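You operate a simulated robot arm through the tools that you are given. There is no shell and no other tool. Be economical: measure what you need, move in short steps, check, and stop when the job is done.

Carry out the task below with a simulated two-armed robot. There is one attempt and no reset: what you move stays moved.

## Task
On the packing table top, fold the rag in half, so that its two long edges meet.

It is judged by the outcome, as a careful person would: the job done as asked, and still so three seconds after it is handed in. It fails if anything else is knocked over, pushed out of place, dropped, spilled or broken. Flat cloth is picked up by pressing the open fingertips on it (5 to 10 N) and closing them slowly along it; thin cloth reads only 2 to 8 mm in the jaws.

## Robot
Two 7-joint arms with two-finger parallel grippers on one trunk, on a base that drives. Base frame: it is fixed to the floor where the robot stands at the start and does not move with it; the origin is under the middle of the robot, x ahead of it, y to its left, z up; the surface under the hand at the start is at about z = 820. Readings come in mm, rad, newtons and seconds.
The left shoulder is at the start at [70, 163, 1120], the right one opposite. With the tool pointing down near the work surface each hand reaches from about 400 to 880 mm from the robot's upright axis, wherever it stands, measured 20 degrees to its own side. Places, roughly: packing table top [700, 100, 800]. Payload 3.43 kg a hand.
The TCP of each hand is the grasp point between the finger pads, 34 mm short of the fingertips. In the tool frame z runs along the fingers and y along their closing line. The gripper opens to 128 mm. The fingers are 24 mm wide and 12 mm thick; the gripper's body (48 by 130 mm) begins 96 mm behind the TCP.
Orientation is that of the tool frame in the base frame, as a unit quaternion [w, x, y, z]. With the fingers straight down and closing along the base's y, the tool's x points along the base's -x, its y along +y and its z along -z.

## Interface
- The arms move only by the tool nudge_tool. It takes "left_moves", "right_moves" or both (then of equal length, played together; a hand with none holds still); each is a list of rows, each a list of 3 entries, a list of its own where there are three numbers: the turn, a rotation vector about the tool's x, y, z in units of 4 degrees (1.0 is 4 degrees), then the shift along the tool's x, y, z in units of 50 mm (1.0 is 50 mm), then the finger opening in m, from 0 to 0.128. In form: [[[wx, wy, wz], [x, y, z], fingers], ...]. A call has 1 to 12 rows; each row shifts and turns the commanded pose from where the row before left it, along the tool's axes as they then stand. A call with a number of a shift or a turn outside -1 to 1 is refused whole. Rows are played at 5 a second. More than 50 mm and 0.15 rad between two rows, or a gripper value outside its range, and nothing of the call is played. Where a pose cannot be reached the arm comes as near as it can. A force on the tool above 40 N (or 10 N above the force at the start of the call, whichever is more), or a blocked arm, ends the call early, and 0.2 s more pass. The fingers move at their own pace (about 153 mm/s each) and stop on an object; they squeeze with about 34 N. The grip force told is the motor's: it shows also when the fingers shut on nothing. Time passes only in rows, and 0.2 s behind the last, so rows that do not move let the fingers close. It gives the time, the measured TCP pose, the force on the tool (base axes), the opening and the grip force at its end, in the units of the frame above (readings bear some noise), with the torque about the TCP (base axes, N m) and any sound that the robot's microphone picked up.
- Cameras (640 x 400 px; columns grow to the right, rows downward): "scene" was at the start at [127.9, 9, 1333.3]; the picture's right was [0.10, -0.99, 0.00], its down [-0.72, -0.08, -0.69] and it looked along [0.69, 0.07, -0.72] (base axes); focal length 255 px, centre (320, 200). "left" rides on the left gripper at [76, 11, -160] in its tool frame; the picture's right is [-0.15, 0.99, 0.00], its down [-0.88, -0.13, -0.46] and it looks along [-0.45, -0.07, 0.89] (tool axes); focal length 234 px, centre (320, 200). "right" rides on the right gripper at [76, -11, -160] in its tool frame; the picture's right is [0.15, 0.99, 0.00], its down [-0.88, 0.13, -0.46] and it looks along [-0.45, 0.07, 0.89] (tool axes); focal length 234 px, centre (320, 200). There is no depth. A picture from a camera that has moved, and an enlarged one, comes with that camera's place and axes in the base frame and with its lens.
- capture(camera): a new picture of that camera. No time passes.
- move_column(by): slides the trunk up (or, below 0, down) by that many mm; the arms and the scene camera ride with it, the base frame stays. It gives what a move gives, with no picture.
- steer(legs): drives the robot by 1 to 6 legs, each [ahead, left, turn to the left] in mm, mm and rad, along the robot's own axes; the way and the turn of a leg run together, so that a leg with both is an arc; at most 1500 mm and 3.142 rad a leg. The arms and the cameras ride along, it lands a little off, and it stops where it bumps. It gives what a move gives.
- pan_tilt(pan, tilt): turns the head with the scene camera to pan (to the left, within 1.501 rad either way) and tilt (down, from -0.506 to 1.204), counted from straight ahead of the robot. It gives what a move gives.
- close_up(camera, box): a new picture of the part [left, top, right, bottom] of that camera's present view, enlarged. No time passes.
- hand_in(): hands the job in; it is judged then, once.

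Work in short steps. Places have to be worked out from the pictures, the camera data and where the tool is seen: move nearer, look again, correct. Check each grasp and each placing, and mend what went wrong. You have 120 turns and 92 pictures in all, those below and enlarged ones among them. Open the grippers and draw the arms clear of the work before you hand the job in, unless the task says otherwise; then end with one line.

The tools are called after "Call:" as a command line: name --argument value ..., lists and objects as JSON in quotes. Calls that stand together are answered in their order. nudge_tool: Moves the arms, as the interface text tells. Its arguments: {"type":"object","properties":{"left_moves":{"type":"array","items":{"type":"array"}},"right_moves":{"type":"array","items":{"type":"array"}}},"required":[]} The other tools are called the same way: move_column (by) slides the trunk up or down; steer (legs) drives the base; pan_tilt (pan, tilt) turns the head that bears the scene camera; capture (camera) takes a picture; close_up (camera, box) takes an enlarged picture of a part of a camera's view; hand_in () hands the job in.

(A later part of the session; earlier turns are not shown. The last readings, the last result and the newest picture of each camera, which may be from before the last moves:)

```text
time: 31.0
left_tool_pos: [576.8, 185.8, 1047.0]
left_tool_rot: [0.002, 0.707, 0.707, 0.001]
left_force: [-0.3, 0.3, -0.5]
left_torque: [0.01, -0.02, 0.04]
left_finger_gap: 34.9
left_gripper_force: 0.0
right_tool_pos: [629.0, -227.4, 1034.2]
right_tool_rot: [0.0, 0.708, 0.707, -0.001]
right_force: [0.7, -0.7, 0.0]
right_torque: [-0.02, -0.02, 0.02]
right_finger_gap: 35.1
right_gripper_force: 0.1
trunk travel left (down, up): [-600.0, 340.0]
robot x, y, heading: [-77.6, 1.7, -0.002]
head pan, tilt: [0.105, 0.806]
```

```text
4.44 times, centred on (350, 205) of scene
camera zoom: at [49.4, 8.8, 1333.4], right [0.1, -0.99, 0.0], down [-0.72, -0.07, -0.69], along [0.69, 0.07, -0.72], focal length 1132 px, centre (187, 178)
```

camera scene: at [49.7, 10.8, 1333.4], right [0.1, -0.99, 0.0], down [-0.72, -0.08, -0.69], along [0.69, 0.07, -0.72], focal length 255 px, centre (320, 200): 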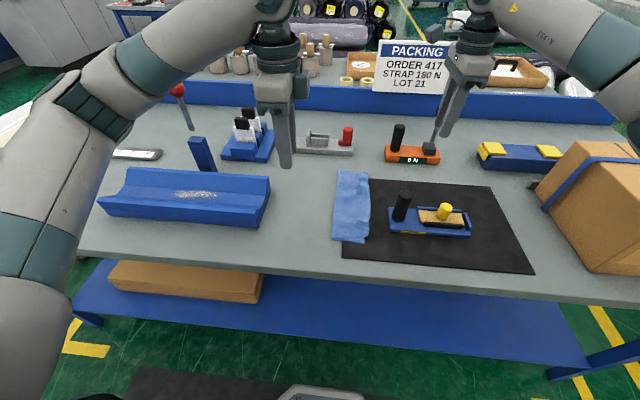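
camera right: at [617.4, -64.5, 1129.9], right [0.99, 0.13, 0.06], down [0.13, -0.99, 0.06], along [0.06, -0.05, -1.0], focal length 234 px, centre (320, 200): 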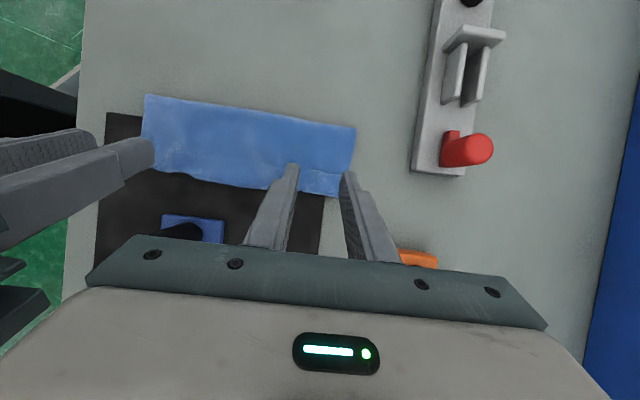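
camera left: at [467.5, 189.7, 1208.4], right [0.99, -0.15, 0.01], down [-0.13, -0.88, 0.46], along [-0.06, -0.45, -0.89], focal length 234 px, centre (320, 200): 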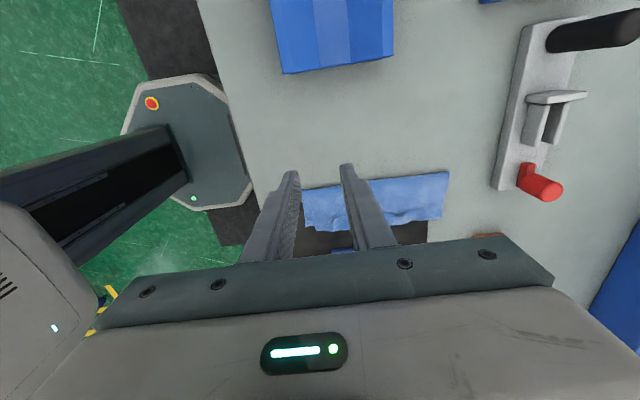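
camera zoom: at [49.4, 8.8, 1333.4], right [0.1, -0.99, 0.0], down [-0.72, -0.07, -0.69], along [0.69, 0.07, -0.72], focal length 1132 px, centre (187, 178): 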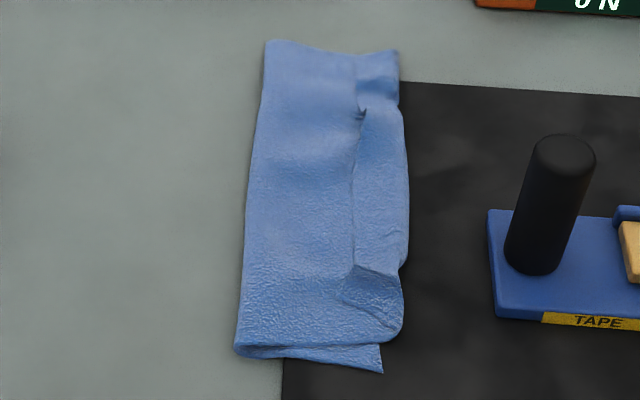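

The top layer's outer ~30 mm is folded back, and the fold line has drifted too far right (y≈17 instead of ~42). I'll regrasp the flap edge and re-lay it, but first I need a nearer look with the left wrist camera.

Call:
nudge_tool --left_moves '[[[0, 0, 0], [-0.6, -0.5, 0], 0.035], [[0, 0, 0], [-0.7, -0.5, 0], 0.035], [[0, 0, 0], [-0.7, -0.5, 0], 0.035], [[0, 0, 0], [-0.7, -0.5, 0.3], 0.035], [[0, 0, 0], [-0.6, -0.44, 0.4], 0.035], [[0, 0, 0], [-0.6, 0, 0.4], 0.035], [[0, 0, 0], [-0.52, 0, 0.4], 0.035], [[0, 0, 0], [0, 0, 0.4], 0.035]]'

Call:
close_up --camera "left" --box '[200, 40, 600, 240]'

```text
time: 32.8
left_tool_pos: [455.2, -33.5, 954.5]
left_tool_rot: [0.003, 0.707, 0.708, 0.001]
left_force: [-0.8, 0.8, -0.6]
left_torque: [0.02, 0.05, 0.04]
left_finger_gap: 35.0
left_gripper_force: 0.1
right_tool_pos: [630.1, -226.7, 1033.6]
right_tool_rot: [-0.001, 0.708, 0.706, -0.002]
right_force: [-0.5, -0.2, 0.2]
right_torque: [-0.01, 0.0, 0.02]
right_finger_gap: 34.8
right_gripper_force: 0.0
trunk travel left (down, up): [-600.0, 340.0]
robot x, y, heading: [-75.6, 2.4, -0.004]
head pan, tilt: [0.105, 0.806]
```

```text
1.60 times, centred on (400, 140) of left
camera zoom: at [465.8, 41.5, 1114.0], right [0.99, -0.15, 0.0], down [-0.13, -0.88, 0.46], along [-0.06, -0.45, -0.89], focal length 375 px, centre (192, 296)
```

zoom: 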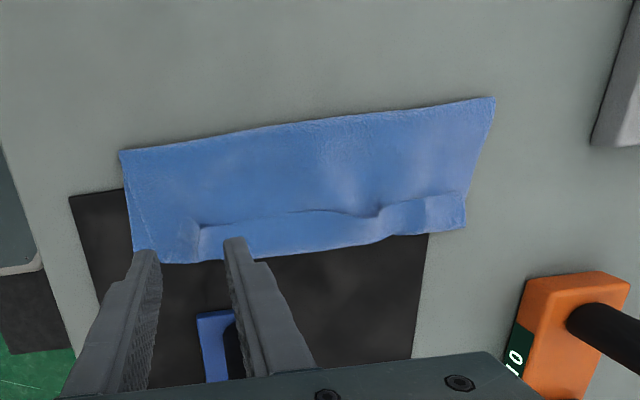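

Now it's clear: the strip's free edge is at y≈−47 and the crease at y≈−78. Unrolled, the edge would be at about −109, so I'll unroll the strip first and then regrasp the edge in the correct orientation. I move the left hand clear and bring the right hand over the strip's far end with a 16 mm gap and 15° tilt.

Call:
nudge_tool --left_moves '[[[0, 0, 0], [0, 0, -0.8], 0.035], [[0, 0, 0], [0.5, 0, -0.8], 0.035], [[0, 0, 0], [0.9, 0, 0], 0.035], [[0, 0, 0], [0.9, 0, 0], 0.035], [[0, 0, 0], [0.9, 0, 0], 0.035], [[0, 0, 0], [0.9, 0, 0], 0.035], [[0, 0, 0], [0.4, 0, 0], 0.035], [[0, 0, 0], [0, 0, 0], 0.035], [[0, 0, 0], [0, 0, 0], 0.035], [[0, 0, 0], [0, 0, 0], 0.035], [[0, 0, 0], [0, 0, 0], 0.035], [[0, 0, 0], [0, 0, 0], 0.035]]' --right_moves '[[[0, 0, 0], [0, 0.22, 0], 0.016], [[0, 0, 0], [0, 0, 0], 0.016], [[0, 0, 0], [0.5, 0, 0], 0.016], [[0, 0, 0], [0.6, 0, 0], 0.016], [[0, 0, 0], [0.8, 0, 0.2], 0.016], [[0, 0, 0], [0.8, 0, 0.5], 0.016], [[0, 0, 0], [0.74, 0, 0.6], 0.016], [[0, 0, 0], [0, 0, 0.6], 0.016], [[0, 0.94, 0], [0, 0, 0.3], 0.016], [[0, 0.94, 0], [0, 0, 0.3], 0.016], [[0, 0.94, 0], [0, 0, 0], 0.016], [[0, 0.94, 0], [0, 0, 0], 0.016]]'

Call:
close_up --camera "right" --box '[120, 40, 480, 240]'

```text
time: 35.4
left_tool_pos: [456.1, 190.4, 1033.8]
left_tool_rot: [0.002, 0.707, 0.707, 0.001]
left_force: [-0.3, 0.6, -0.3]
left_torque: [0.02, -0.02, -0.03]
left_finger_gap: 35.2
left_gripper_force: 0.1
right_tool_pos: [639.5, -53.4, 910.0]
right_tool_rot: [-0.093, 0.702, 0.7, 0.093]
right_force: [-0.6, -0.5, -0.4]
right_torque: [-0.01, 0.01, 0.0]
right_finger_gap: 16.1
right_gripper_force: 0.1
trunk travel left (down, up): [-600.0, 340.0]
robot x, y, heading: [-76.1, -0.9, 0.001]
head pan, tilt: [0.105, 0.806]
```

```text
1.78 times, centred on (300, 140) of right
camera zoom: at [628.8, -20.9, 1082.7], right [0.99, 0.14, 0.04], down [0.13, -0.97, 0.21], along [0.06, -0.2, -0.98], focal length 416 px, centre (356, 307)
```

zoom: 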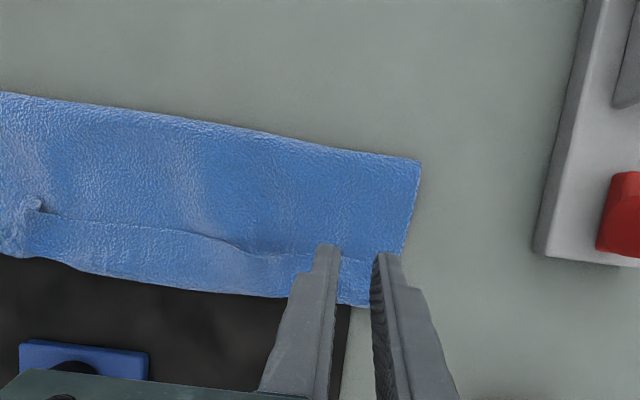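

The strip's far end stops at x≈650. I shift to x≈620, where its edge is at y≈−45, and descend.

Call:
nudge_tool --right_moves '[[[0, 0, 0], [0, -0.38, 0], 0.016], [[0, 0, 0], [-0.08, 0, 0.3], 0.016], [[0, 0, 0], [-0.08, 0, 0.3], 0.016], [[0, 0, 0], [-0.06, 0, 0.22], 0.016], [[0, 0, 0], [0, 0, 0], 0.016]]'

Call:
close_up --camera "right" --box '[120, 40, 480, 240]'

```text
time: 36.6
left_tool_pos: [454.7, 190.7, 1033.2]
left_tool_rot: [0.002, 0.708, 0.707, 0.0]
left_force: [-0.2, -0.2, 0.9]
left_torque: [-0.01, -0.04, 0.03]
left_finger_gap: 34.9
left_gripper_force: 0.1
right_tool_pos: [619.2, -53.1, 864.3]
right_tool_rot: [-0.093, 0.701, 0.701, 0.092]
right_force: [-0.5, -0.1, -0.2]
right_torque: [0.01, -0.02, 0.03]
right_finger_gap: 16.2
right_gripper_force: 0.1
trunk travel left (down, up): [-600.0, 340.0]
robot x, y, heading: [-76.9, -0.6, -0.002]
head pan, tilt: [0.105, 0.806]
```

```text
1.78 times, centred on (300, 140) of right
camera zoom: at [609.3, -19.5, 1039.4], right [0.99, 0.14, 0.04], down [0.13, -0.97, 0.21], along [0.06, -0.2, -0.98], focal length 416 px, centre (356, 307)
```

zoom: 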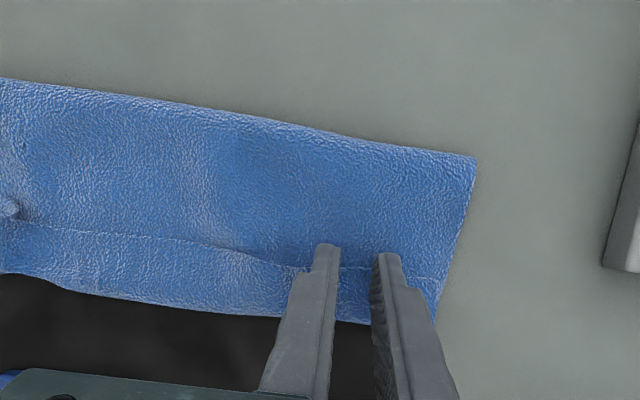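

Alignment is good: the lower finger corner is about 10 mm inside the strip. I press gently.

Call:
nudge_tool --right_moves '[[[0, 0, 0], [-0.01, 0, 0.04], 0.016], [[0, 0, 0], [-0.01, 0, 0.04], 0.016], [[0, 0, 0], [0, 0, 0], 0.016]]'

```text
time: 37.4
left_tool_pos: [455.3, 190.4, 1035.1]
left_tool_rot: [0.003, 0.707, 0.707, 0.001]
left_force: [-1.1, 0.0, -0.9]
left_torque: [0.03, 0.01, -0.03]
left_finger_gap: 34.9
left_gripper_force: 0.1
right_tool_pos: [620.2, -52.6, 863.4]
right_tool_rot: [-0.093, 0.701, 0.7, 0.094]
right_force: [1.6, -1.4, 5.7]
right_torque: [-0.04, -0.05, -0.01]
right_finger_gap: 16.2
right_gripper_force: 0.1
trunk travel left (down, up): [-600.0, 340.0]
robot x, y, heading: [-77.4, 1.4, -0.002]
head pan, tilt: [0.105, 0.806]
```

It's pressing at 5.7 N. I close slowly.

Call:
nudge_tool --right_moves '[[[0, 0, 0], [0, 0, 0.01], 0.014], [[0, 0, 0], [0, 0, 0.005], 0.012], [[0, 0, 0], [0, 0, 0.005], 0.01], [[0, 0, 0], [0, 0, 0], 0.008], [[0, 0, 0], [0, 0, 0], 0.006], [[0, 0, 0], [0, 0, 0], 0.004], [[0, 0, 0], [0, 0, 0], 0.002], [[0, 0, 0], [0, 0, 0], 0.0], [[0, 0, 0], [0, 0, 0], 0.0]]'

```text
time: 39.4
left_tool_pos: [453.8, 191.5, 1035.2]
left_tool_rot: [0.003, 0.707, 0.707, 0.001]
left_force: [-1.0, -0.4, 0.3]
left_torque: [0.02, -0.01, -0.01]
left_finger_gap: 34.8
left_gripper_force: 0.0
right_tool_pos: [617.6, -52.1, 863.2]
right_tool_rot: [-0.092, 0.702, 0.7, 0.093]
right_force: [-0.4, 0.9, 18.2]
right_torque: [-0.03, 0.02, -0.06]
right_finger_gap: 1.7
right_gripper_force: 34.2
trunk travel left (down, up): [-600.0, 340.0]
robot x, y, heading: [-80.1, 0.7, 0.004]
head pan, tilt: [0.105, 0.806]
```

It's gripped (1.7 mm). I lift about 35 mm and look.

Call:
nudge_tool --right_moves '[[[0, 0, 0], [0.06, 0, -0.23], 0.0], [[0, 0, 0], [0.06, 0, -0.23], 0.0], [[0, 0, 0], [0.06, 0, -0.23], 0.0], [[0, 0, 0], [0, 0, 0], 0.0]]'

Call:
close_up --camera "right" --box '[80, 40, 480, 240]'

Call:
close_up --camera "scene" --box '[310, 130, 410, 250]'

```text
time: 40.4
left_tool_pos: [455.7, 190.4, 1033.6]
left_tool_rot: [0.002, 0.707, 0.707, 0.001]
left_force: [-0.2, 0.1, 0.6]
left_torque: [-0.01, -0.02, 0.0]
left_finger_gap: 34.8
left_gripper_force: 0.1
right_tool_pos: [619.3, -53.8, 896.1]
right_tool_rot: [-0.093, 0.702, 0.7, 0.093]
right_force: [0.2, 0.4, -0.2]
right_torque: [0.02, 0.0, -0.03]
right_finger_gap: 1.7
right_gripper_force: 34.0
trunk travel left (down, up): [-600.0, 340.0]
robot x, y, heading: [-77.3, 2.3, -0.004]
head pan, tilt: [0.105, 0.806]
```

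```text
1.60 times, centred on (280, 140) of right
camera zoom: at [609.4, -19.5, 1070.6], right [0.99, 0.14, 0.04], down [0.13, -0.97, 0.21], along [0.06, -0.2, -0.98], focal length 375 px, centre (384, 296)
```

zoom: 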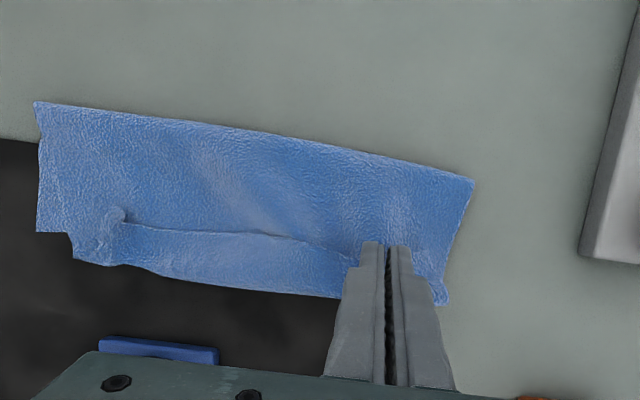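

```text
3.33 times, centred on (360, 190) of scene
camera zoom: at [49.9, 8.8, 1333.3], right [0.1, -0.99, 0.0], down [-0.72, -0.07, -0.69], along [0.69, 0.07, -0.72], focal length 849 px, centre (187, 233)
```

zoom: 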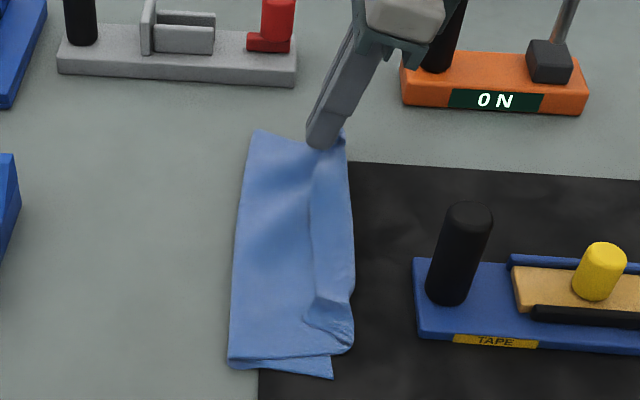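

The strip seems to be gripped alone. I carry its edge over to −y with more tilt and lower it to unroll the far end.

Call:
nudge_tool --right_moves '[[[0, 1, 0], [-0.24, 0, -0.106], 0.0], [[0, 1, 0], [-0.24, 0, -0.13], 0.0], [[0, 1, 0], [-0.27, 0, -0.02], 0.0], [[0, 1, 0], [-0.26, 0, 0.1], 0.0], [[0, 0, 0], [-0.22, 0, 0.16], 0.0], [[0, 0, 0], [-0.14, 0, 0.14], 0.0], [[0, 0, 0], [0, 0, 0], 0.0]]'

Call:
close_up --camera "right" --box '[80, 40, 480, 240]'

Call:
close_up --camera "scene" --box '[310, 130, 410, 250]'

```text
time: 42.0
left_tool_pos: [454.8, 190.1, 1033.7]
left_tool_rot: [0.002, 0.707, 0.707, 0.001]
left_force: [0.0, 0.4, 0.7]
left_torque: [-0.04, 0.01, 0.02]
left_finger_gap: 34.8
left_gripper_force: 0.0
right_tool_pos: [618.7, -110.3, 863.8]
right_tool_rot: [-0.189, 0.683, 0.68, 0.189]
right_force: [-0.7, 0.4, 1.3]
right_torque: [-0.02, -0.02, -0.04]
right_finger_gap: 1.7
right_gripper_force: 34.0
trunk travel left (down, up): [-600.0, 340.0]
robot x, y, heading: [-76.5, -0.8, 0.001]
head pan, tilt: [0.105, 0.806]
```

```text
1.60 times, centred on (280, 140) of right
camera zoom: at [608.7, -125.5, 1039.8], right [0.99, 0.12, 0.07], down [0.13, -0.99, -0.06], along [0.07, 0.07, -1.0], focal length 375 px, centre (384, 296)
```

zoom: 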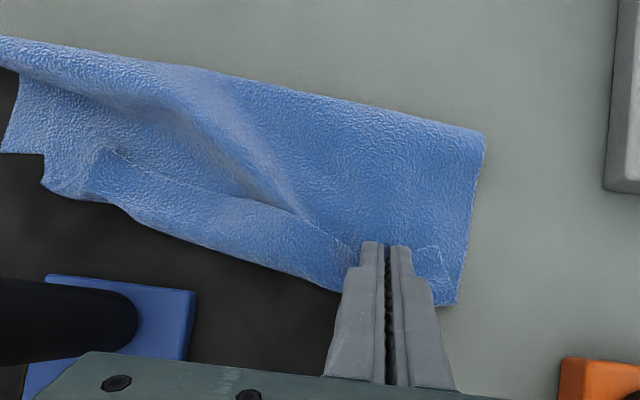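

```text
3.33 times, centred on (360, 190) of scene
camera zoom: at [49.9, 9.0, 1333.4], right [0.1, -0.99, 0.0], down [-0.72, -0.07, -0.69], along [0.69, 0.07, -0.72], focal length 849 px, centre (187, 233)
```

zoom: 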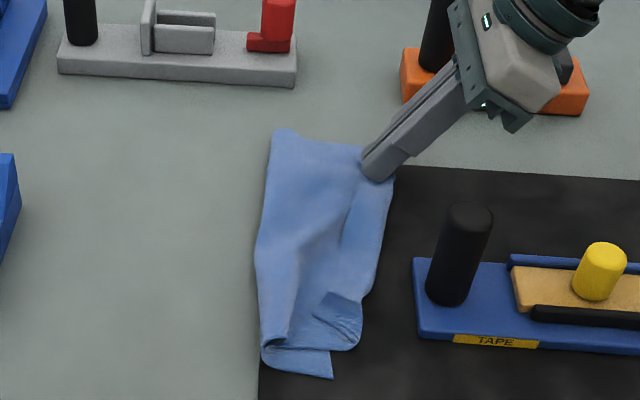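

The pull dragged the top layer along with the strip and shifted the fold. It's better to reopen the rag and refold it cleanly, so I lift and carry this held edge back toward +y.

Call:
nudge_tool --right_moves '[[[0, -1, 0], [0.35, 0, -0.35], 0.0], [[0, -1, 0], [0.35, 0, -0.4], 0.0], [[0, -1, 0], [0.4, 0, -0.4], 0.0], [[0, -1, 0], [0.4, 0, -0.4], 0.0], [[0, -1, 0], [0.45, 0, -0.3], 0.0], [[0, -1, 0], [0.45, 0, -0.2], 0.0], [[0, -1, 0], [0.45, 0, -0.1], 0.0], [[0, -0.75, 0], [0.45, 0, 0], 0.0], [[0, 0, 0], [0, 0, 0], 0.0]]'

Call:
capture --camera "right"

Call:
close_up --camera "scene" --box '[290, 110, 410, 250]'

```text
time: 44.0
left_tool_pos: [457.5, 190.4, 1033.4]
left_tool_rot: [0.002, 0.707, 0.707, 0.001]
left_force: [0.7, 0.0, 0.0]
left_torque: [0.02, 0.0, -0.03]
left_finger_gap: 35.0
left_gripper_force: 0.1
right_tool_pos: [620.4, 7.7, 1009.1]
right_tool_rot: [-0.001, 0.708, 0.706, -0.001]
right_force: [0.8, 0.2, -0.6]
right_torque: [0.03, 0.02, -0.02]
right_finger_gap: 1.6
right_gripper_force: 34.1
trunk travel left (down, up): [-600.0, 340.0]
robot x, y, heading: [-78.8, 2.1, -0.008]
head pan, tilt: [0.105, 0.806]
```

```text
55 pictures are left
camera right: at [610.6, 84.9, 1168.2], right [0.99, 0.14, 0.0], down [0.13, -0.88, 0.45], along [0.06, -0.45, -0.89], focal length 234 px, centre (320, 200)
```

right: 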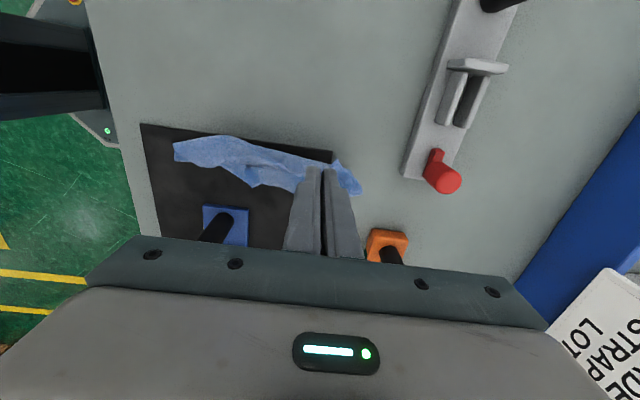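

```text
2.86 times, centred on (350, 180) of scene
camera zoom: at [50.1, 7.7, 1333.3], right [0.1, -0.99, 0.0], down [-0.72, -0.07, -0.69], along [0.69, 0.07, -0.72], focal length 728 px, centre (234, 257)
```

zoom: 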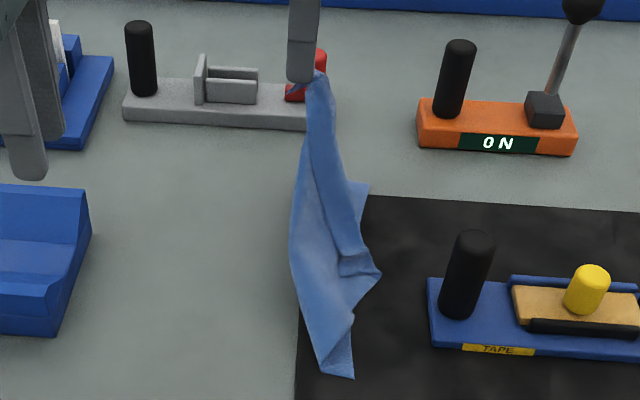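

Only the top layer is held and the far-right bottom corner is still in place. I carry this edge back to y≈155 and lower it to reopen the rag.

Call:
nudge_tool --right_moves '[[[0, 0, 0], [0.4, 0, 0.1], 0.0], [[0, 0, 0], [0.4, 0, 0.2], 0.0], [[0, 0, 0], [0.4, 0, 0.2], 0.0], [[0, 0, 0], [0.4, 0, 0.3], 0.0], [[0, 0, 0], [0.4, 0, 0.4], 0.0], [[0, 0, 0], [0.4, 0, 0.4], 0.0], [[0, 0, 0], [0.3, 0, 0.4], 0.0], [[0, 0, 0], [0.2, 0, 0.4], 0.0], [[0, 0, 0], [0.1, 0, 0.4], 0.0], [[0, 0, 0], [0, 0, 0], 0.0]]'

Call:
capture --camera "right"

Call:
close_up --camera "scene" --box '[240, 130, 400, 260]'

```text
time: 46.2
left_tool_pos: [456.4, 190.3, 1033.3]
left_tool_rot: [0.002, 0.707, 0.707, 0.001]
left_force: [-0.4, 0.4, 0.8]
left_torque: [0.0, -0.03, 0.01]
left_finger_gap: 34.7
left_gripper_force: 0.1
right_tool_pos: [619.0, 157.1, 869.2]
right_tool_rot: [-0.001, 0.708, 0.707, 0.001]
right_force: [-0.4, -1.0, 0.6]
right_torque: [0.02, 0.01, 0.0]
right_finger_gap: 1.7
right_gripper_force: 34.1
trunk travel left (down, up): [-600.0, 340.0]
robot x, y, heading: [-81.3, -1.1, -0.004]
head pan, tilt: [0.105, 0.806]
```

```text
53 pictures are left
camera right: at [609.1, 235.3, 1028.1], right [0.99, 0.14, 0.0], down [0.13, -0.88, 0.45], along [0.06, -0.45, -0.89], focal length 234 px, centre (320, 200)
```

right: 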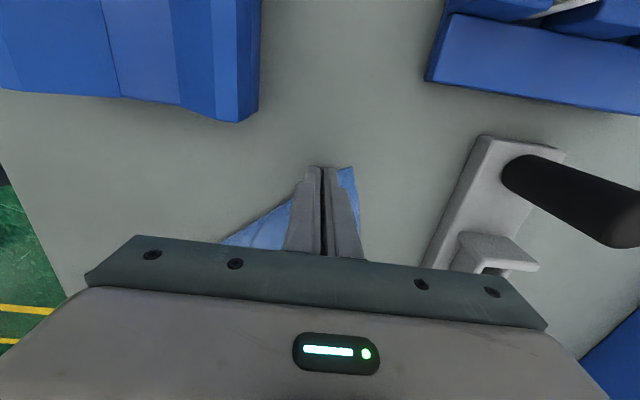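

```text
3.08 times, centred on (320, 195) of scene
camera zoom: at [49.8, 8.7, 1333.4], right [0.1, -0.99, 0.0], down [-0.72, -0.07, -0.69], along [0.69, 0.07, -0.72], focal length 784 px, centre (320, 215)
```

zoom: 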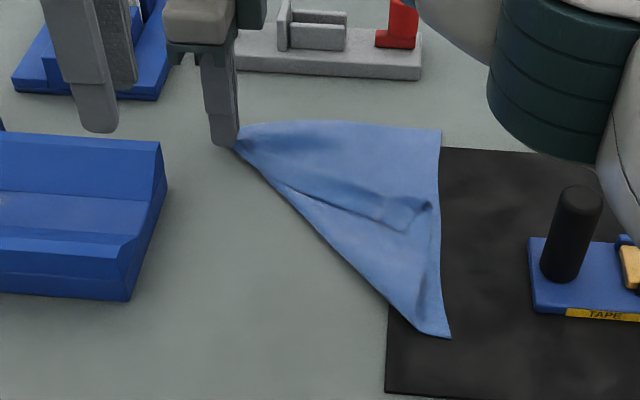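

The far half is reopened. I set the edge down, release gently, and pull the right hand up and away so I can see the near half.

Call:
nudge_tool --right_moves '[[[0, 0, 0], [0, 0, 0.2], 0.0], [[0, 0, 0], [0, 0, 0], 0.006], [[0, 0, 0], [0, 0, 0], 0.012], [[0, 0, 0], [0, 0, 0], 0.016], [[0, 0, 0], [0, 0, -0.4], 0.016], [[0, 0, 0], [0, 0, -0.8], 0.016], [[0, 0, 0], [0, 0, -0.8], 0.016], [[0, 0, 0], [0, 0, -0.8], 0.016], [[0, 0, 0], [-0.8, 0, 0], 0.016], [[0, 0, 0], [-0.8, 0, 0], 0.016], [[0, 0, 0], [-0.8, 0, 0], 0.016], [[0, 0, 0], [-0.6, 0, 0], 0.016]]'

Call:
close_up --camera "scene" --box '[270, 150, 400, 260]'

Call:
capture --camera "right"

```text
time: 48.8
left_tool_pos: [455.4, 189.8, 1035.3]
left_tool_rot: [0.002, 0.707, 0.708, 0.001]
left_force: [0.2, 0.5, 0.8]
left_torque: [0.03, -0.01, -0.01]
left_finger_gap: 34.7
left_gripper_force: 0.0
right_tool_pos: [620.1, 5.6, 1000.2]
right_tool_rot: [-0.003, 0.708, 0.706, -0.001]
right_force: [-0.7, 0.2, -0.5]
right_torque: [-0.01, -0.01, -0.01]
right_finger_gap: 15.7
right_gripper_force: 0.1
trunk travel left (down, up): [-600.0, 340.0]
robot x, y, heading: [-79.2, -3.6, -0.006]
head pan, tilt: [0.105, 0.806]
```

```text
3.64 times, centred on (335, 205) of scene
camera zoom: at [50.1, 7.6, 1333.3], right [0.1, -0.99, 0.0], down [-0.72, -0.07, -0.69], along [0.69, 0.07, -0.72], focal length 926 px, centre (266, 182)
```

zoom: 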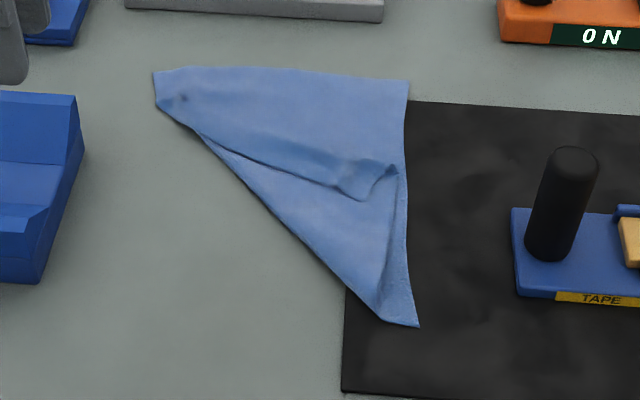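

```text
50 pictures are left
camera right: at [609.8, 83.6, 1159.0], right [0.99, 0.15, 0.0], down [0.13, -0.88, 0.45], along [0.06, -0.45, -0.89], focal length 234 px, centre (320, 200)
```

right: 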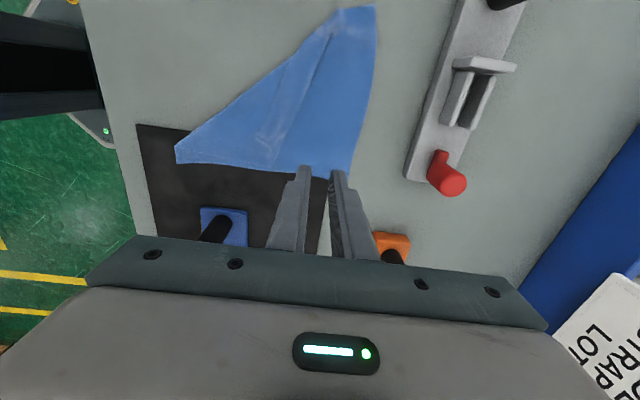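

The near-left corner now lies around (542,−25). I park the right hand away and bring the left hand over that corner.

Call:
nudge_tool --right_moves '[[[0, 0, 0], [-0.9, 0, -0.3], 0.03], [[0, 0, 0], [-0.9, 0, 0], 0.03], [[0, 0, 0], [-0.9, 0, 0], 0.03], [[0, 0, 0], [-0.9, 0, 0], 0.03], [[0, 0, 0], [-0.9, 0, 0], 0.03], [[0, 0, 0], [0, 0, 0], 0.03], [[0, 0, 0], [0, 0, 0], 0.03], [[0, 0, 0], [0, 0, 0], 0.03], [[0, 0, 0], [0, 0, 0], 0.03], [[0, 0, 0], [0, 0, 0], 0.03]]' --left_moves '[[[0, 0, 0], [0, 0.6, 0], 0.024], [[0, 0, 0], [0, 0.6, 0], 0.024], [[0, 0, 0], [0, 0.54, 0], 0.024], [[0, 0, 0], [0, 0, 0], 0.024], [[0, 0, 0], [-0.85, 0, 0], 0.024], [[0, 0, 0], [-0.85, 0, 0.5], 0.024], [[0, 0, 0], [-0.85, 0, 0.6], 0.024], [[0, 0, 0], [-0.85, 0, 0.6], 0.024], [[0, 0, 0], [-0.85, 0, 0.6], 0.024], [[0, 0, 0], [0, 0, 0.4], 0.024]]'

Call:
close_up --camera "left" --box '[160, 40, 480, 240]'

```text
refused: row 7 steps farther than a row can; nothing moved
```

```text
2.00 times, centred on (320, 140) of left
camera zoom: at [466.2, 264.6, 1192.9], right [0.99, -0.15, 0.0], down [-0.13, -0.88, 0.46], along [-0.06, -0.45, -0.89], focal length 468 px, centre (320, 320)
```

zoom: 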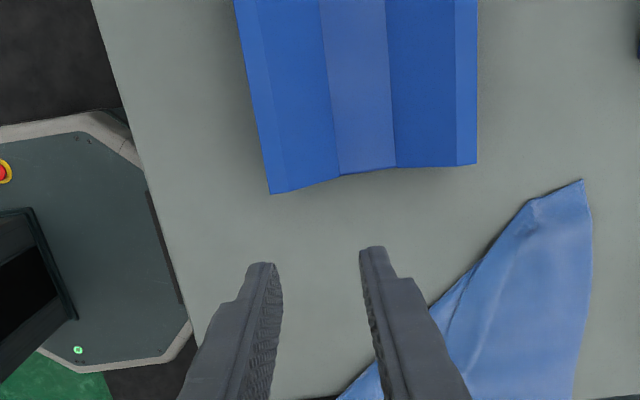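

The combined step in that row was too long. I resend with shorter steps.

Call:
nudge_tool --right_moves '[[[0, 0, 0], [-0.9, 0, -0.3], 0.03], [[0, 0, 0], [-0.9, 0, 0], 0.03], [[0, 0, 0], [-0.9, 0, 0], 0.03], [[0, 0, 0], [-0.9, 0, 0], 0.03], [[0, 0, 0], [-0.9, 0, 0], 0.03], [[0, 0, 0], [0, 0, 0], 0.03], [[0, 0, 0], [0, 0, 0], 0.03], [[0, 0, 0], [0, 0, 0], 0.03], [[0, 0, 0], [0, 0, 0], 0.03], [[0, 0, 0], [0, 0, 0], 0.03], [[0, 0, 0], [0, 0, 0], 0.03]]' --left_moves '[[[0, 0, 0], [0, 0.6, 0], 0.024], [[0, 0, 0], [0, 0.6, 0], 0.024], [[0, 0, 0], [0, 0.54, 0], 0.024], [[0, 0, 0], [0, 0, 0], 0.024], [[0, 0, 0], [-0.75, 0, 0.4], 0.024], [[0, 0, 0], [-0.75, 0, 0.4], 0.024], [[0, 0, 0], [-0.75, 0, 0.4], 0.024], [[0, 0, 0], [-0.75, 0, 0.4], 0.024], [[0, 0, 0], [-0.75, 0, 0.4], 0.024], [[0, 0, 0], [-0.49, 0, 0.3], 0.024], [[0, 0, 0], [0, 0, 0.3], 0.024]]'

Call:
close_up --camera "left" --box '[160, 40, 480, 240]'

```text
time: 51.2
left_tool_pos: [543.1, -21.8, 904.7]
left_tool_rot: [0.002, 0.707, 0.707, 0.0]
left_force: [0.8, 0.8, 0.6]
left_torque: [0.0, -0.02, 0.03]
left_finger_gap: 24.1
left_gripper_force: 0.1
right_tool_pos: [621.5, -217.3, 1012.5]
right_tool_rot: [0.0, 0.708, 0.707, 0.0]
right_force: [-0.1, 0.8, 0.1]
right_torque: [0.01, -0.02, 0.03]
right_finger_gap: 30.1
right_gripper_force: 0.0
trunk travel left (down, up): [-600.0, 340.0]
robot x, y, heading: [-79.0, -0.5, -0.001]
head pan, tilt: [0.105, 0.806]
```

```text
2.00 times, centred on (320, 140) of left
camera zoom: at [553.8, 53.4, 1064.0], right [0.99, -0.15, 0.0], down [-0.13, -0.88, 0.46], along [-0.06, -0.45, -0.89], focal length 468 px, centre (320, 320)
```

zoom: 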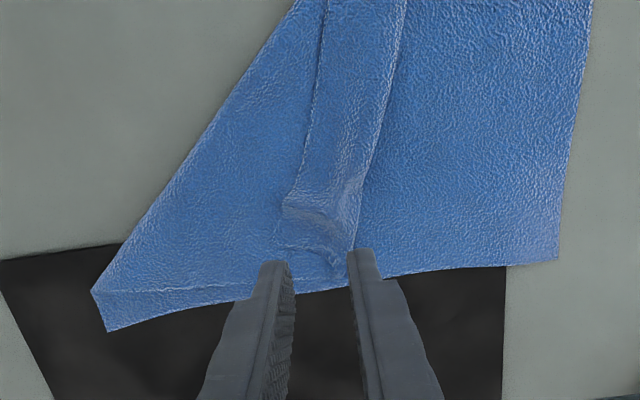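

The strip end near the corner is centred at about (549,−8). I align there and descend.

Call:
nudge_tool --left_moves '[[[0, 0, 0], [0.28, 0.12, 0], 0.02], [[0, 0, 0], [0, 0, 0.35], 0.02], [[0, 0, 0], [0, 0, 0.35], 0.02], [[0, 0, 0], [0, 0, 0.15], 0.02], [[0, 0, 0], [0, 0, 0.05], 0.02], [[0, 0, 0], [0, 0, 0], 0.02]]'

```text
time: 52.6
left_tool_pos: [549.0, -7.2, 860.4]
left_tool_rot: [0.003, 0.707, 0.707, 0.001]
left_force: [1.0, -0.3, 8.1]
left_torque: [-0.09, 0.07, 0.04]
left_finger_gap: 19.7
left_gripper_force: 0.0
right_tool_pos: [621.1, -217.0, 1012.6]
right_tool_rot: [-0.002, 0.707, 0.707, 0.0]
right_force: [-0.3, -0.9, 0.4]
right_torque: [0.0, 0.03, 0.02]
right_finger_gap: 29.7
right_gripper_force: 0.0
trunk travel left (down, up): [-600.0, 340.0]
robot x, y, heading: [-78.1, 1.3, -0.005]
head pan, tilt: [0.105, 0.806]
```

It's pressing at 8 N. I close slowly and lift a little.

Call:
nudge_tool --left_moves '[[[0, 0, 0], [0, 0, 0], 0.017], [[0, 0, 0], [0, 0, 0], 0.014], [[0, 0, 0], [0, 0, 0], 0.011], [[0, 0, 0], [0, 0, 0], 0.008], [[0, 0, 0], [0, 0, 0], 0.005], [[0, 0, 0], [0, 0, 0], 0.002], [[0, 0, 0], [0, 0, 0], 0.0], [[0, 0, 0], [0, 0, 0], 0.0], [[0, 0, 0], [0, 0, -0.4], 0.0], [[0, 0, 0], [0, 0, -0.4], 0.0], [[0, 0, 0], [0, 0, -0.4], 0.0]]'

Call:
close_up --camera "scene" --box '[270, 140, 400, 260]'

```text
time: 55.0
left_tool_pos: [548.8, -8.5, 919.5]
left_tool_rot: [0.002, 0.708, 0.707, 0.001]
left_force: [-0.4, -0.2, -0.6]
left_torque: [-0.05, 0.01, -0.02]
left_finger_gap: 2.0
left_gripper_force: 33.7
right_tool_pos: [619.8, -216.8, 1012.3]
right_tool_rot: [-0.002, 0.708, 0.706, -0.001]
right_force: [0.1, -0.3, 0.3]
right_torque: [-0.04, 0.02, -0.04]
right_finger_gap: 30.1
right_gripper_force: 0.0
trunk travel left (down, up): [-600.0, 340.0]
robot x, y, heading: [-79.7, -0.4, -0.001]
head pan, tilt: [0.105, 0.806]
```

```text
3.33 times, centred on (335, 200) of scene
camera zoom: at [50.1, 8.6, 1333.3], right [0.1, -0.99, 0.0], down [-0.72, -0.07, -0.69], along [0.69, 0.07, -0.72], focal length 849 px, centre (270, 200)
```

zoom: 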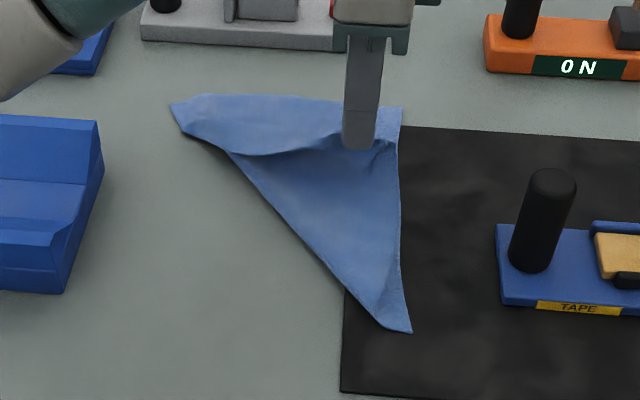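

The corner flap lifts cleanly. I carry it back to its original place near (440,150) and lower it.

Call:
nudge_tool --left_moves '[[[0, 0, 0], [0.1, -0.1, -0.5], 0.0], [[0, 0, 0], [0.4, -0.3, -0.2], 0.0], [[0, 0, 0], [0.45, -0.3, 0], 0.0], [[0, 0, 0], [0.45, -0.3, 0], 0.0], [[0, 0, 0], [0.45, -0.3, 0.1], 0.0], [[0, 0, 0], [0.45, -0.3, 0.2], 0.0], [[0, 0, 0], [0.4, -0.3, 0.4], 0.0], [[0, 0, 0], [0.3, -0.2, 0.5], 0.0], [[0, 0, 0], [0.2, -0.1, 0.5], 0.0], [[0, 0, 0], [0, 0, 0], 0.0]]'

Call:
close_up --camera "scene" --box '[240, 140, 400, 270]'

Call:
capture --camera "left"

```text
time: 57.2
left_tool_pos: [439.3, 152.7, 869.2]
left_tool_rot: [0.001, 0.707, 0.707, 0.001]
left_force: [0.2, 0.7, 0.1]
left_torque: [0.04, -0.02, -0.02]
left_finger_gap: 2.0
left_gripper_force: 33.7
right_tool_pos: [619.5, -217.1, 1012.2]
right_tool_rot: [-0.001, 0.707, 0.707, 0.0]
right_force: [1.2, 0.2, -0.2]
right_torque: [0.02, 0.0, -0.01]
right_finger_gap: 30.0
right_gripper_force: 0.1
trunk travel left (down, up): [-600.0, 340.0]
robot x, y, heading: [-77.6, -1.8, -0.007]
head pan, tilt: [0.105, 0.806]
```

```text
3.08 times, centred on (320, 205) of scene
camera zoom: at [50.0, 8.3, 1333.4], right [0.1, -0.99, 0.0], down [-0.72, -0.07, -0.69], along [0.69, 0.07, -0.72], focal length 784 px, centre (320, 185)
```

zoom: 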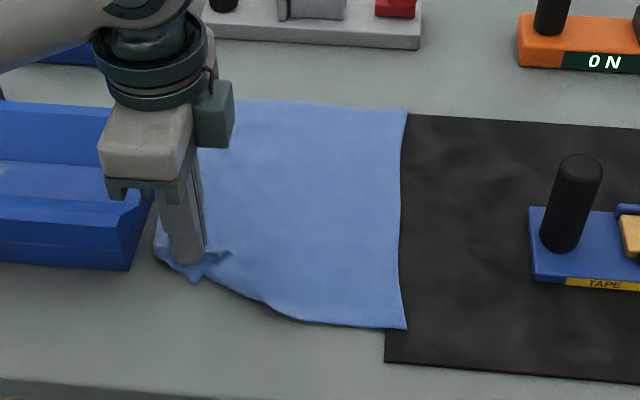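

```text
45 pictures are left
camera left: at [449.1, 227.4, 1028.9], right [0.99, -0.15, 0.0], down [-0.13, -0.88, 0.46], along [-0.06, -0.45, -0.89], focal length 234 px, centre (320, 200)
```

left: 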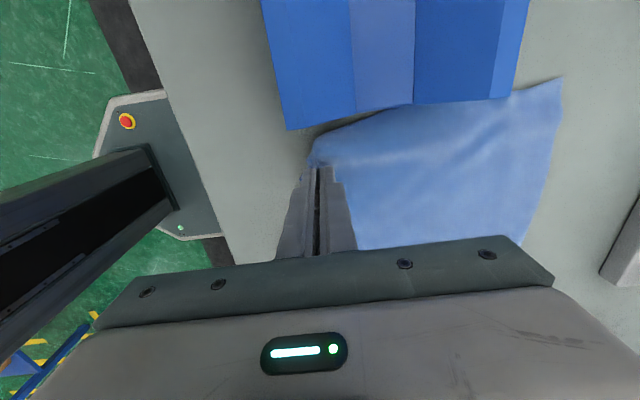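

The rag is reopened nearly flat. I draw the corner 10 mm toward me to straighten the near edge, set it down, release and inspect.

Call:
nudge_tool --left_moves '[[[0, 0, 0], [-0.1, -0.2, 0.1], 0.0], [[0, 0, 0], [0, 0, 0.1], 0.0], [[0, 0, 0], [0, 0, 0], 0.006], [[0, 0, 0], [0, 0, 0], 0.014], [[0, 0, 0], [0, 0, 0], 0.022], [[0, 0, 0], [0, 0, -0.4], 0.022], [[0, 0, 0], [0, 0, -0.8], 0.022], [[0, 0, 0], [0, 0, -0.8], 0.022], [[0, 0, 0], [0, 0, -0.8], 0.022], [[0, 0, 0], [0.5, 0, -0.5], 0.022]]'

Call:
close_up --camera "scene" --box '[240, 140, 400, 270]'

Call:
capture --camera "left"

```text
time: 59.4
left_tool_pos: [426.0, 173.7, 1022.5]
left_tool_rot: [0.002, 0.707, 0.707, -0.001]
left_force: [-0.7, -0.4, -0.2]
left_torque: [-0.03, -0.02, 0.0]
left_finger_gap: 22.0
left_gripper_force: 0.1
right_tool_pos: [619.1, -215.2, 1013.0]
right_tool_rot: [0.0, 0.707, 0.707, -0.001]
right_force: [0.4, 0.8, 0.0]
right_torque: [-0.04, -0.04, 0.03]
right_finger_gap: 29.9
right_gripper_force: 0.1
trunk travel left (down, up): [-600.0, 340.0]
robot x, y, heading: [-80.1, 1.1, -0.003]
head pan, tilt: [0.105, 0.806]
```

```text
3.08 times, centred on (320, 205) of scene
camera zoom: at [49.2, 10.4, 1333.4], right [0.1, -0.99, 0.0], down [-0.72, -0.07, -0.69], along [0.69, 0.07, -0.72], focal length 784 px, centre (320, 185)
```

zoom: 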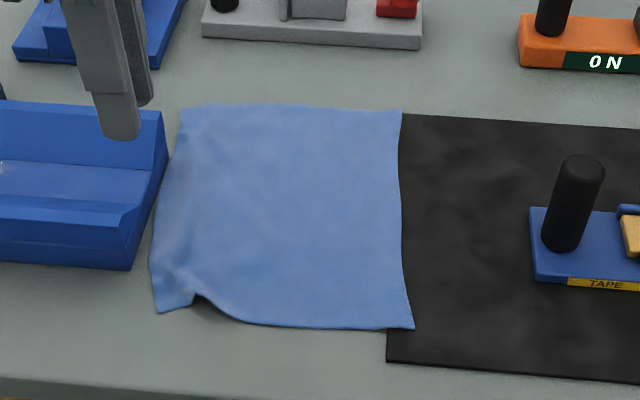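

```text
43 pictures are left
camera left: at [436.6, 249.2, 1181.2], right [0.99, -0.15, 0.0], down [-0.13, -0.88, 0.46], along [-0.06, -0.45, -0.89], focal length 234 px, centre (320, 200)
```

left: 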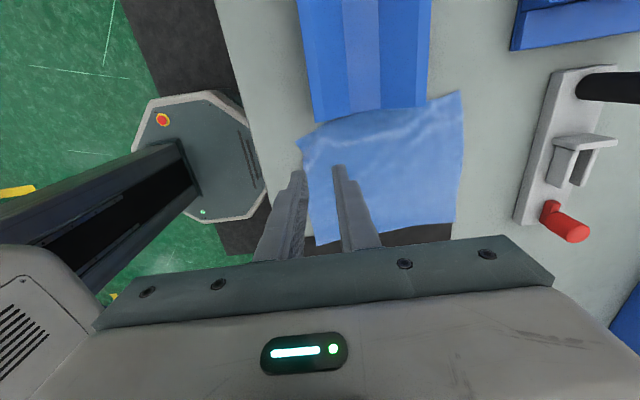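

The rag is flat again, now shifted: right edge from (396,−26) to (653,−11), left edge from (391,170) to (632,207). For the refold I'll use smaller pinches, a lower arc, more tilt, and release just above the table so the edge isn't pressed back. First I move the base 50 mm forward for right-arm reach, with the right hand drawn back.

Call:
nudge_tool --right_moves '[[[0, 0, 0], [0, -0.6, -0.2], 0.03], [[0, 0, 0], [0, -0.6, -0.2], 0.03], [[0, 0, 0], [0, 0, 0], 0.03]]' --left_moves '[[[0, 0, 0], [-0.2, -0.5, 0], 0.03], [[0, 0, 0], [-0.2, -0.4, 0], 0.03], [[0, 0, 0], [0, 0, 0], 0.03]]'

Call:
steer --legs '[[50, 0, 0]]'

```text
time: 60.2
left_tool_pos: [382.5, 152.6, 1023.2]
left_tool_rot: [0.002, 0.707, 0.707, 0.001]
left_force: [-0.3, -0.6, -0.8]
left_torque: [-0.01, 0.04, 0.0]
left_finger_gap: 29.9
left_gripper_force: 0.1
right_tool_pos: [561.3, -217.1, 1032.3]
right_tool_rot: [-0.002, 0.708, 0.707, -0.001]
right_force: [0.0, 1.0, -0.3]
right_torque: [0.01, 0.03, 0.0]
right_finger_gap: 30.0
right_gripper_force: 0.1
trunk travel left (down, up): [-600.0, 340.0]
robot x, y, heading: [-77.0, 1.9, -0.003]
head pan, tilt: [0.105, 0.806]
```

```text
time: 61.1
left_tool_pos: [433.1, 152.3, 1023.8]
left_tool_rot: [0.002, 0.707, 0.707, 0.0]
left_force: [0.2, 0.7, 0.3]
left_torque: [0.0, -0.01, 0.01]
left_finger_gap: 29.9
left_gripper_force: 0.0
right_tool_pos: [612.6, -217.6, 1031.6]
right_tool_rot: [-0.002, 0.708, 0.706, 0.0]
right_force: [1.6, -0.6, -0.3]
right_torque: [-0.01, 0.06, 0.0]
right_finger_gap: 30.3
right_gripper_force: 0.1
trunk travel left (down, up): [-600.0, 340.0]
robot x, y, heading: [-29.2, 2.2, -0.003]
head pan, tilt: [0.105, 0.806]
```

Now I bring both hands over the left edge: left toward (425,176) and right toward (612,195).

Call:
nudge_tool --right_moves '[[[0, 0, 0], [0.8, 0, 0.1], 0.024], [[0, 0, 0], [0.85, 0, 0.1], 0.024], [[0, 0, 0], [0.85, 0, 0.1], 0.024], [[0, 0, 0], [0.85, 0, 0.1], 0.024], [[0, 0, 0], [0.85, 0, 0.1], 0.024], [[0, 0, 0], [0.85, 0, 0.2], 0.024], [[0, 0, 0], [0.85, 0, 0.2], 0.024], [[0, 0, 0], [0.85, 0, 0.2], 0.024], [[0, 0, 0], [0.8, 0, 0.3], 0.024], [[0, 0, 0], [0.69, 0, 0.4], 0.024], [[0, 0, 0], [0, 0, 0.7], 0.024], [[0, 0, 0], [0, 0, 0], 0.024]]' --left_moves '[[[0, 0, 0], [0.24, -0.16, 0.4], 0.03], [[0, 0, 0], [0.24, 0, 0.4], 0.03], [[0, 0, 0], [0, 0, 0.5], 0.03], [[0, 0, 0], [0, 0, 0.5], 0.03], [[0, 0, 0], [0, 0, 0.5], 0.03], [[0, 0, 0], [0, 0, 0.2], 0.03], [[0, 0, 0], [0, 0, 0], 0.03], [[0, 0, 0], [0, 0, 0], 0.03], [[0, 0, 0], [0, 0, 0], 0.03], [[0, 0, 0], [0, 0, 0], 0.03], [[0, 0, 0], [0, 0, 0], 0.03], [[0, 0, 0], [0, 0, 0], 0.03]]'

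Call:
close_up --camera "right" --box '[160, 60, 480, 260]'

Call:
close_up --camera "left" --box '[160, 60, 480, 260]'

```text
time: 63.8
left_tool_pos: [426.2, 177.1, 899.0]
left_tool_rot: [0.002, 0.707, 0.707, 0.001]
left_force: [1.0, -0.1, 0.0]
left_torque: [-0.01, -0.03, -0.01]
left_finger_gap: 30.0
left_gripper_force: 0.2
right_tool_pos: [610.0, 197.4, 909.6]
right_tool_rot: [0.0, 0.708, 0.706, -0.001]
right_force: [-0.3, 0.5, 0.0]
right_torque: [-0.02, -0.01, 0.0]
right_finger_gap: 24.2
right_gripper_force: 0.1
trunk travel left (down, up): [-600.0, 340.0]
robot x, y, heading: [-25.0, 1.1, 0.004]
head pan, tilt: [0.105, 0.806]
```

```text
2.00 times, centred on (320, 160) of right
camera zoom: at [600.6, 274.5, 1070.4], right [0.99, 0.14, 0.0], down [0.13, -0.88, 0.46], along [0.06, -0.45, -0.89], focal length 468 px, centre (320, 280)
```

zoom: 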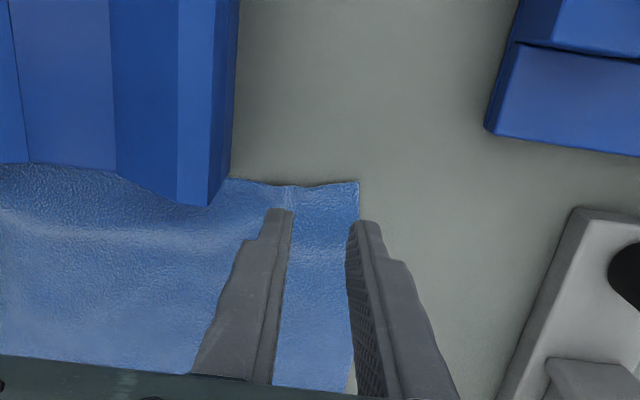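

```text
2.00 times, centred on (320, 160) of left
camera zoom: at [435.9, 251.9, 1057.6], right [0.99, -0.15, 0.01], down [-0.13, -0.88, 0.46], along [-0.06, -0.45, -0.89], focal length 468 px, centre (320, 280)
```

zoom: 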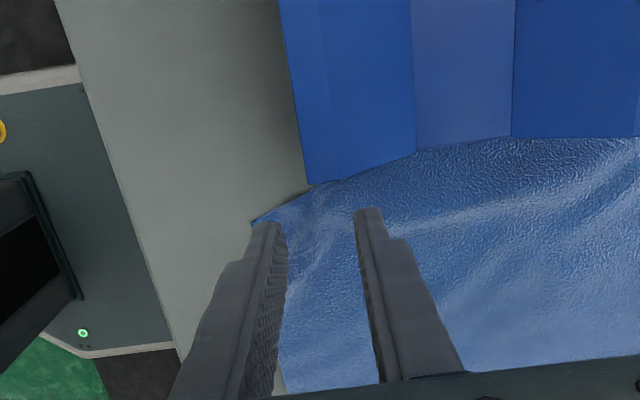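

I have the corner positions: far-left (629,210), near-left (389,172), with the tray end at y≈189 beside the left hand. I shift left to (414,174) and right to (604,207) with 20 and 24 mm gaps, then descend to near contact.

Call:
nudge_tool --right_moves '[[[0, 0, 0], [0.2, -0.12, 0.2], 0.024], [[0, 0, 0], [0, 0, 0.4], 0.024], [[0, 0, 0], [0, 0, 0.25], 0.024], [[0, 0, 0], [0, 0, 0.1], 0.024], [[0, 0, 0], [0, 0, 0], 0.024]]' --left_moves '[[[0, 0, 0], [-0.06, -0.24, 0.1], 0.02], [[0, 0, 0], [0, 0, 0.3], 0.02], [[0, 0, 0], [0, 0, 0.25], 0.02], [[0, 0, 0], [0, 0, 0.1], 0.02], [[0, 0, 0], [0, 0, 0], 0.02]]'

Call:
close_up --camera "right" --box '[160, 60, 480, 260]'

Call:
close_up --camera "left" --box '[160, 60, 480, 260]'

```text
time: 65.0
left_tool_pos: [413.8, 173.0, 860.5]
left_tool_rot: [0.002, 0.707, 0.708, 0.001]
left_force: [0.4, 0.6, 0.2]
left_torque: [-0.03, -0.02, -0.01]
left_finger_gap: 19.9
left_gripper_force: 0.1
right_tool_pos: [606.3, 205.6, 861.3]
right_tool_rot: [-0.002, 0.708, 0.706, 0.0]
right_force: [-0.9, -0.5, 0.4]
right_torque: [0.0, 0.0, -0.01]
right_finger_gap: 24.0
right_gripper_force: 0.2
trunk travel left (down, up): [-600.0, 340.0]
robot x, y, heading: [-23.5, 0.7, 0.003]
head pan, tilt: [0.105, 0.806]
```

```text
2.00 times, centred on (320, 160) of right
camera zoom: at [595.4, 282.8, 1021.0], right [0.99, 0.14, 0.0], down [0.13, -0.88, 0.45], along [0.06, -0.45, -0.89], focal length 468 px, centre (320, 280)
```

zoom: 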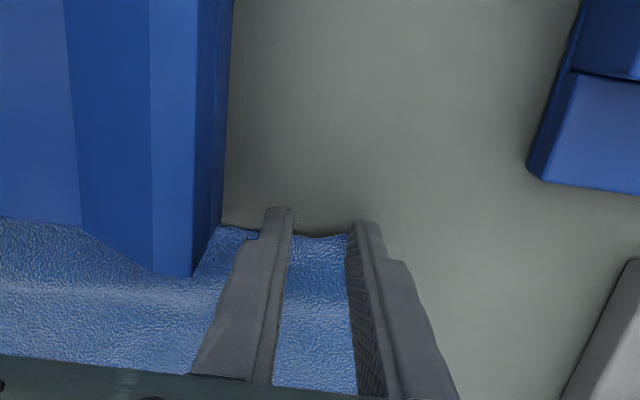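

```text
2.00 times, centred on (320, 160) of left
camera zoom: at [424.3, 248.0, 1019.8], right [0.99, -0.15, 0.0], down [-0.13, -0.88, 0.46], along [-0.06, -0.45, -0.89], focal length 468 px, centre (320, 280)
```

zoom: 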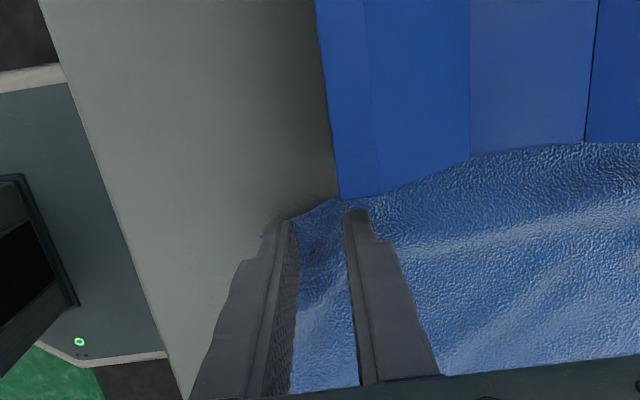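

Both are well placed at the edge. I go down to contact.

Call:
nudge_tool --right_moves '[[[0, 0, 0], [-0.02, 0, 0.06], 0.024], [[0, 0, 0], [0, 0, 0.06], 0.024], [[0, 0, 0], [0, 0, 0], 0.024]]' --left_moves '[[[0, 0, 0], [0, 0, 0.06], 0.02], [[0, 0, 0], [0, 0, 0.05], 0.02], [[0, 0, 0], [0, 0, 0], 0.02]]'

```text
time: 65.8
left_tool_pos: [413.7, 172.5, 855.2]
left_tool_rot: [0.002, 0.707, 0.707, 0.002]
left_force: [0.8, 0.4, 3.1]
left_torque: [0.03, 0.03, 0.02]
left_finger_gap: 19.7
left_gripper_force: 0.1
right_tool_pos: [605.5, 204.3, 854.8]
right_tool_rot: [-0.001, 0.708, 0.707, 0.0]
right_force: [1.0, -0.1, 6.9]
right_torque: [-0.02, -0.05, -0.02]
right_finger_gap: 24.3
right_gripper_force: 0.2
trunk travel left (down, up): [-600.0, 340.0]
robot x, y, heading: [-30.3, -1.7, -0.001]
head pan, tilt: [0.105, 0.806]
```

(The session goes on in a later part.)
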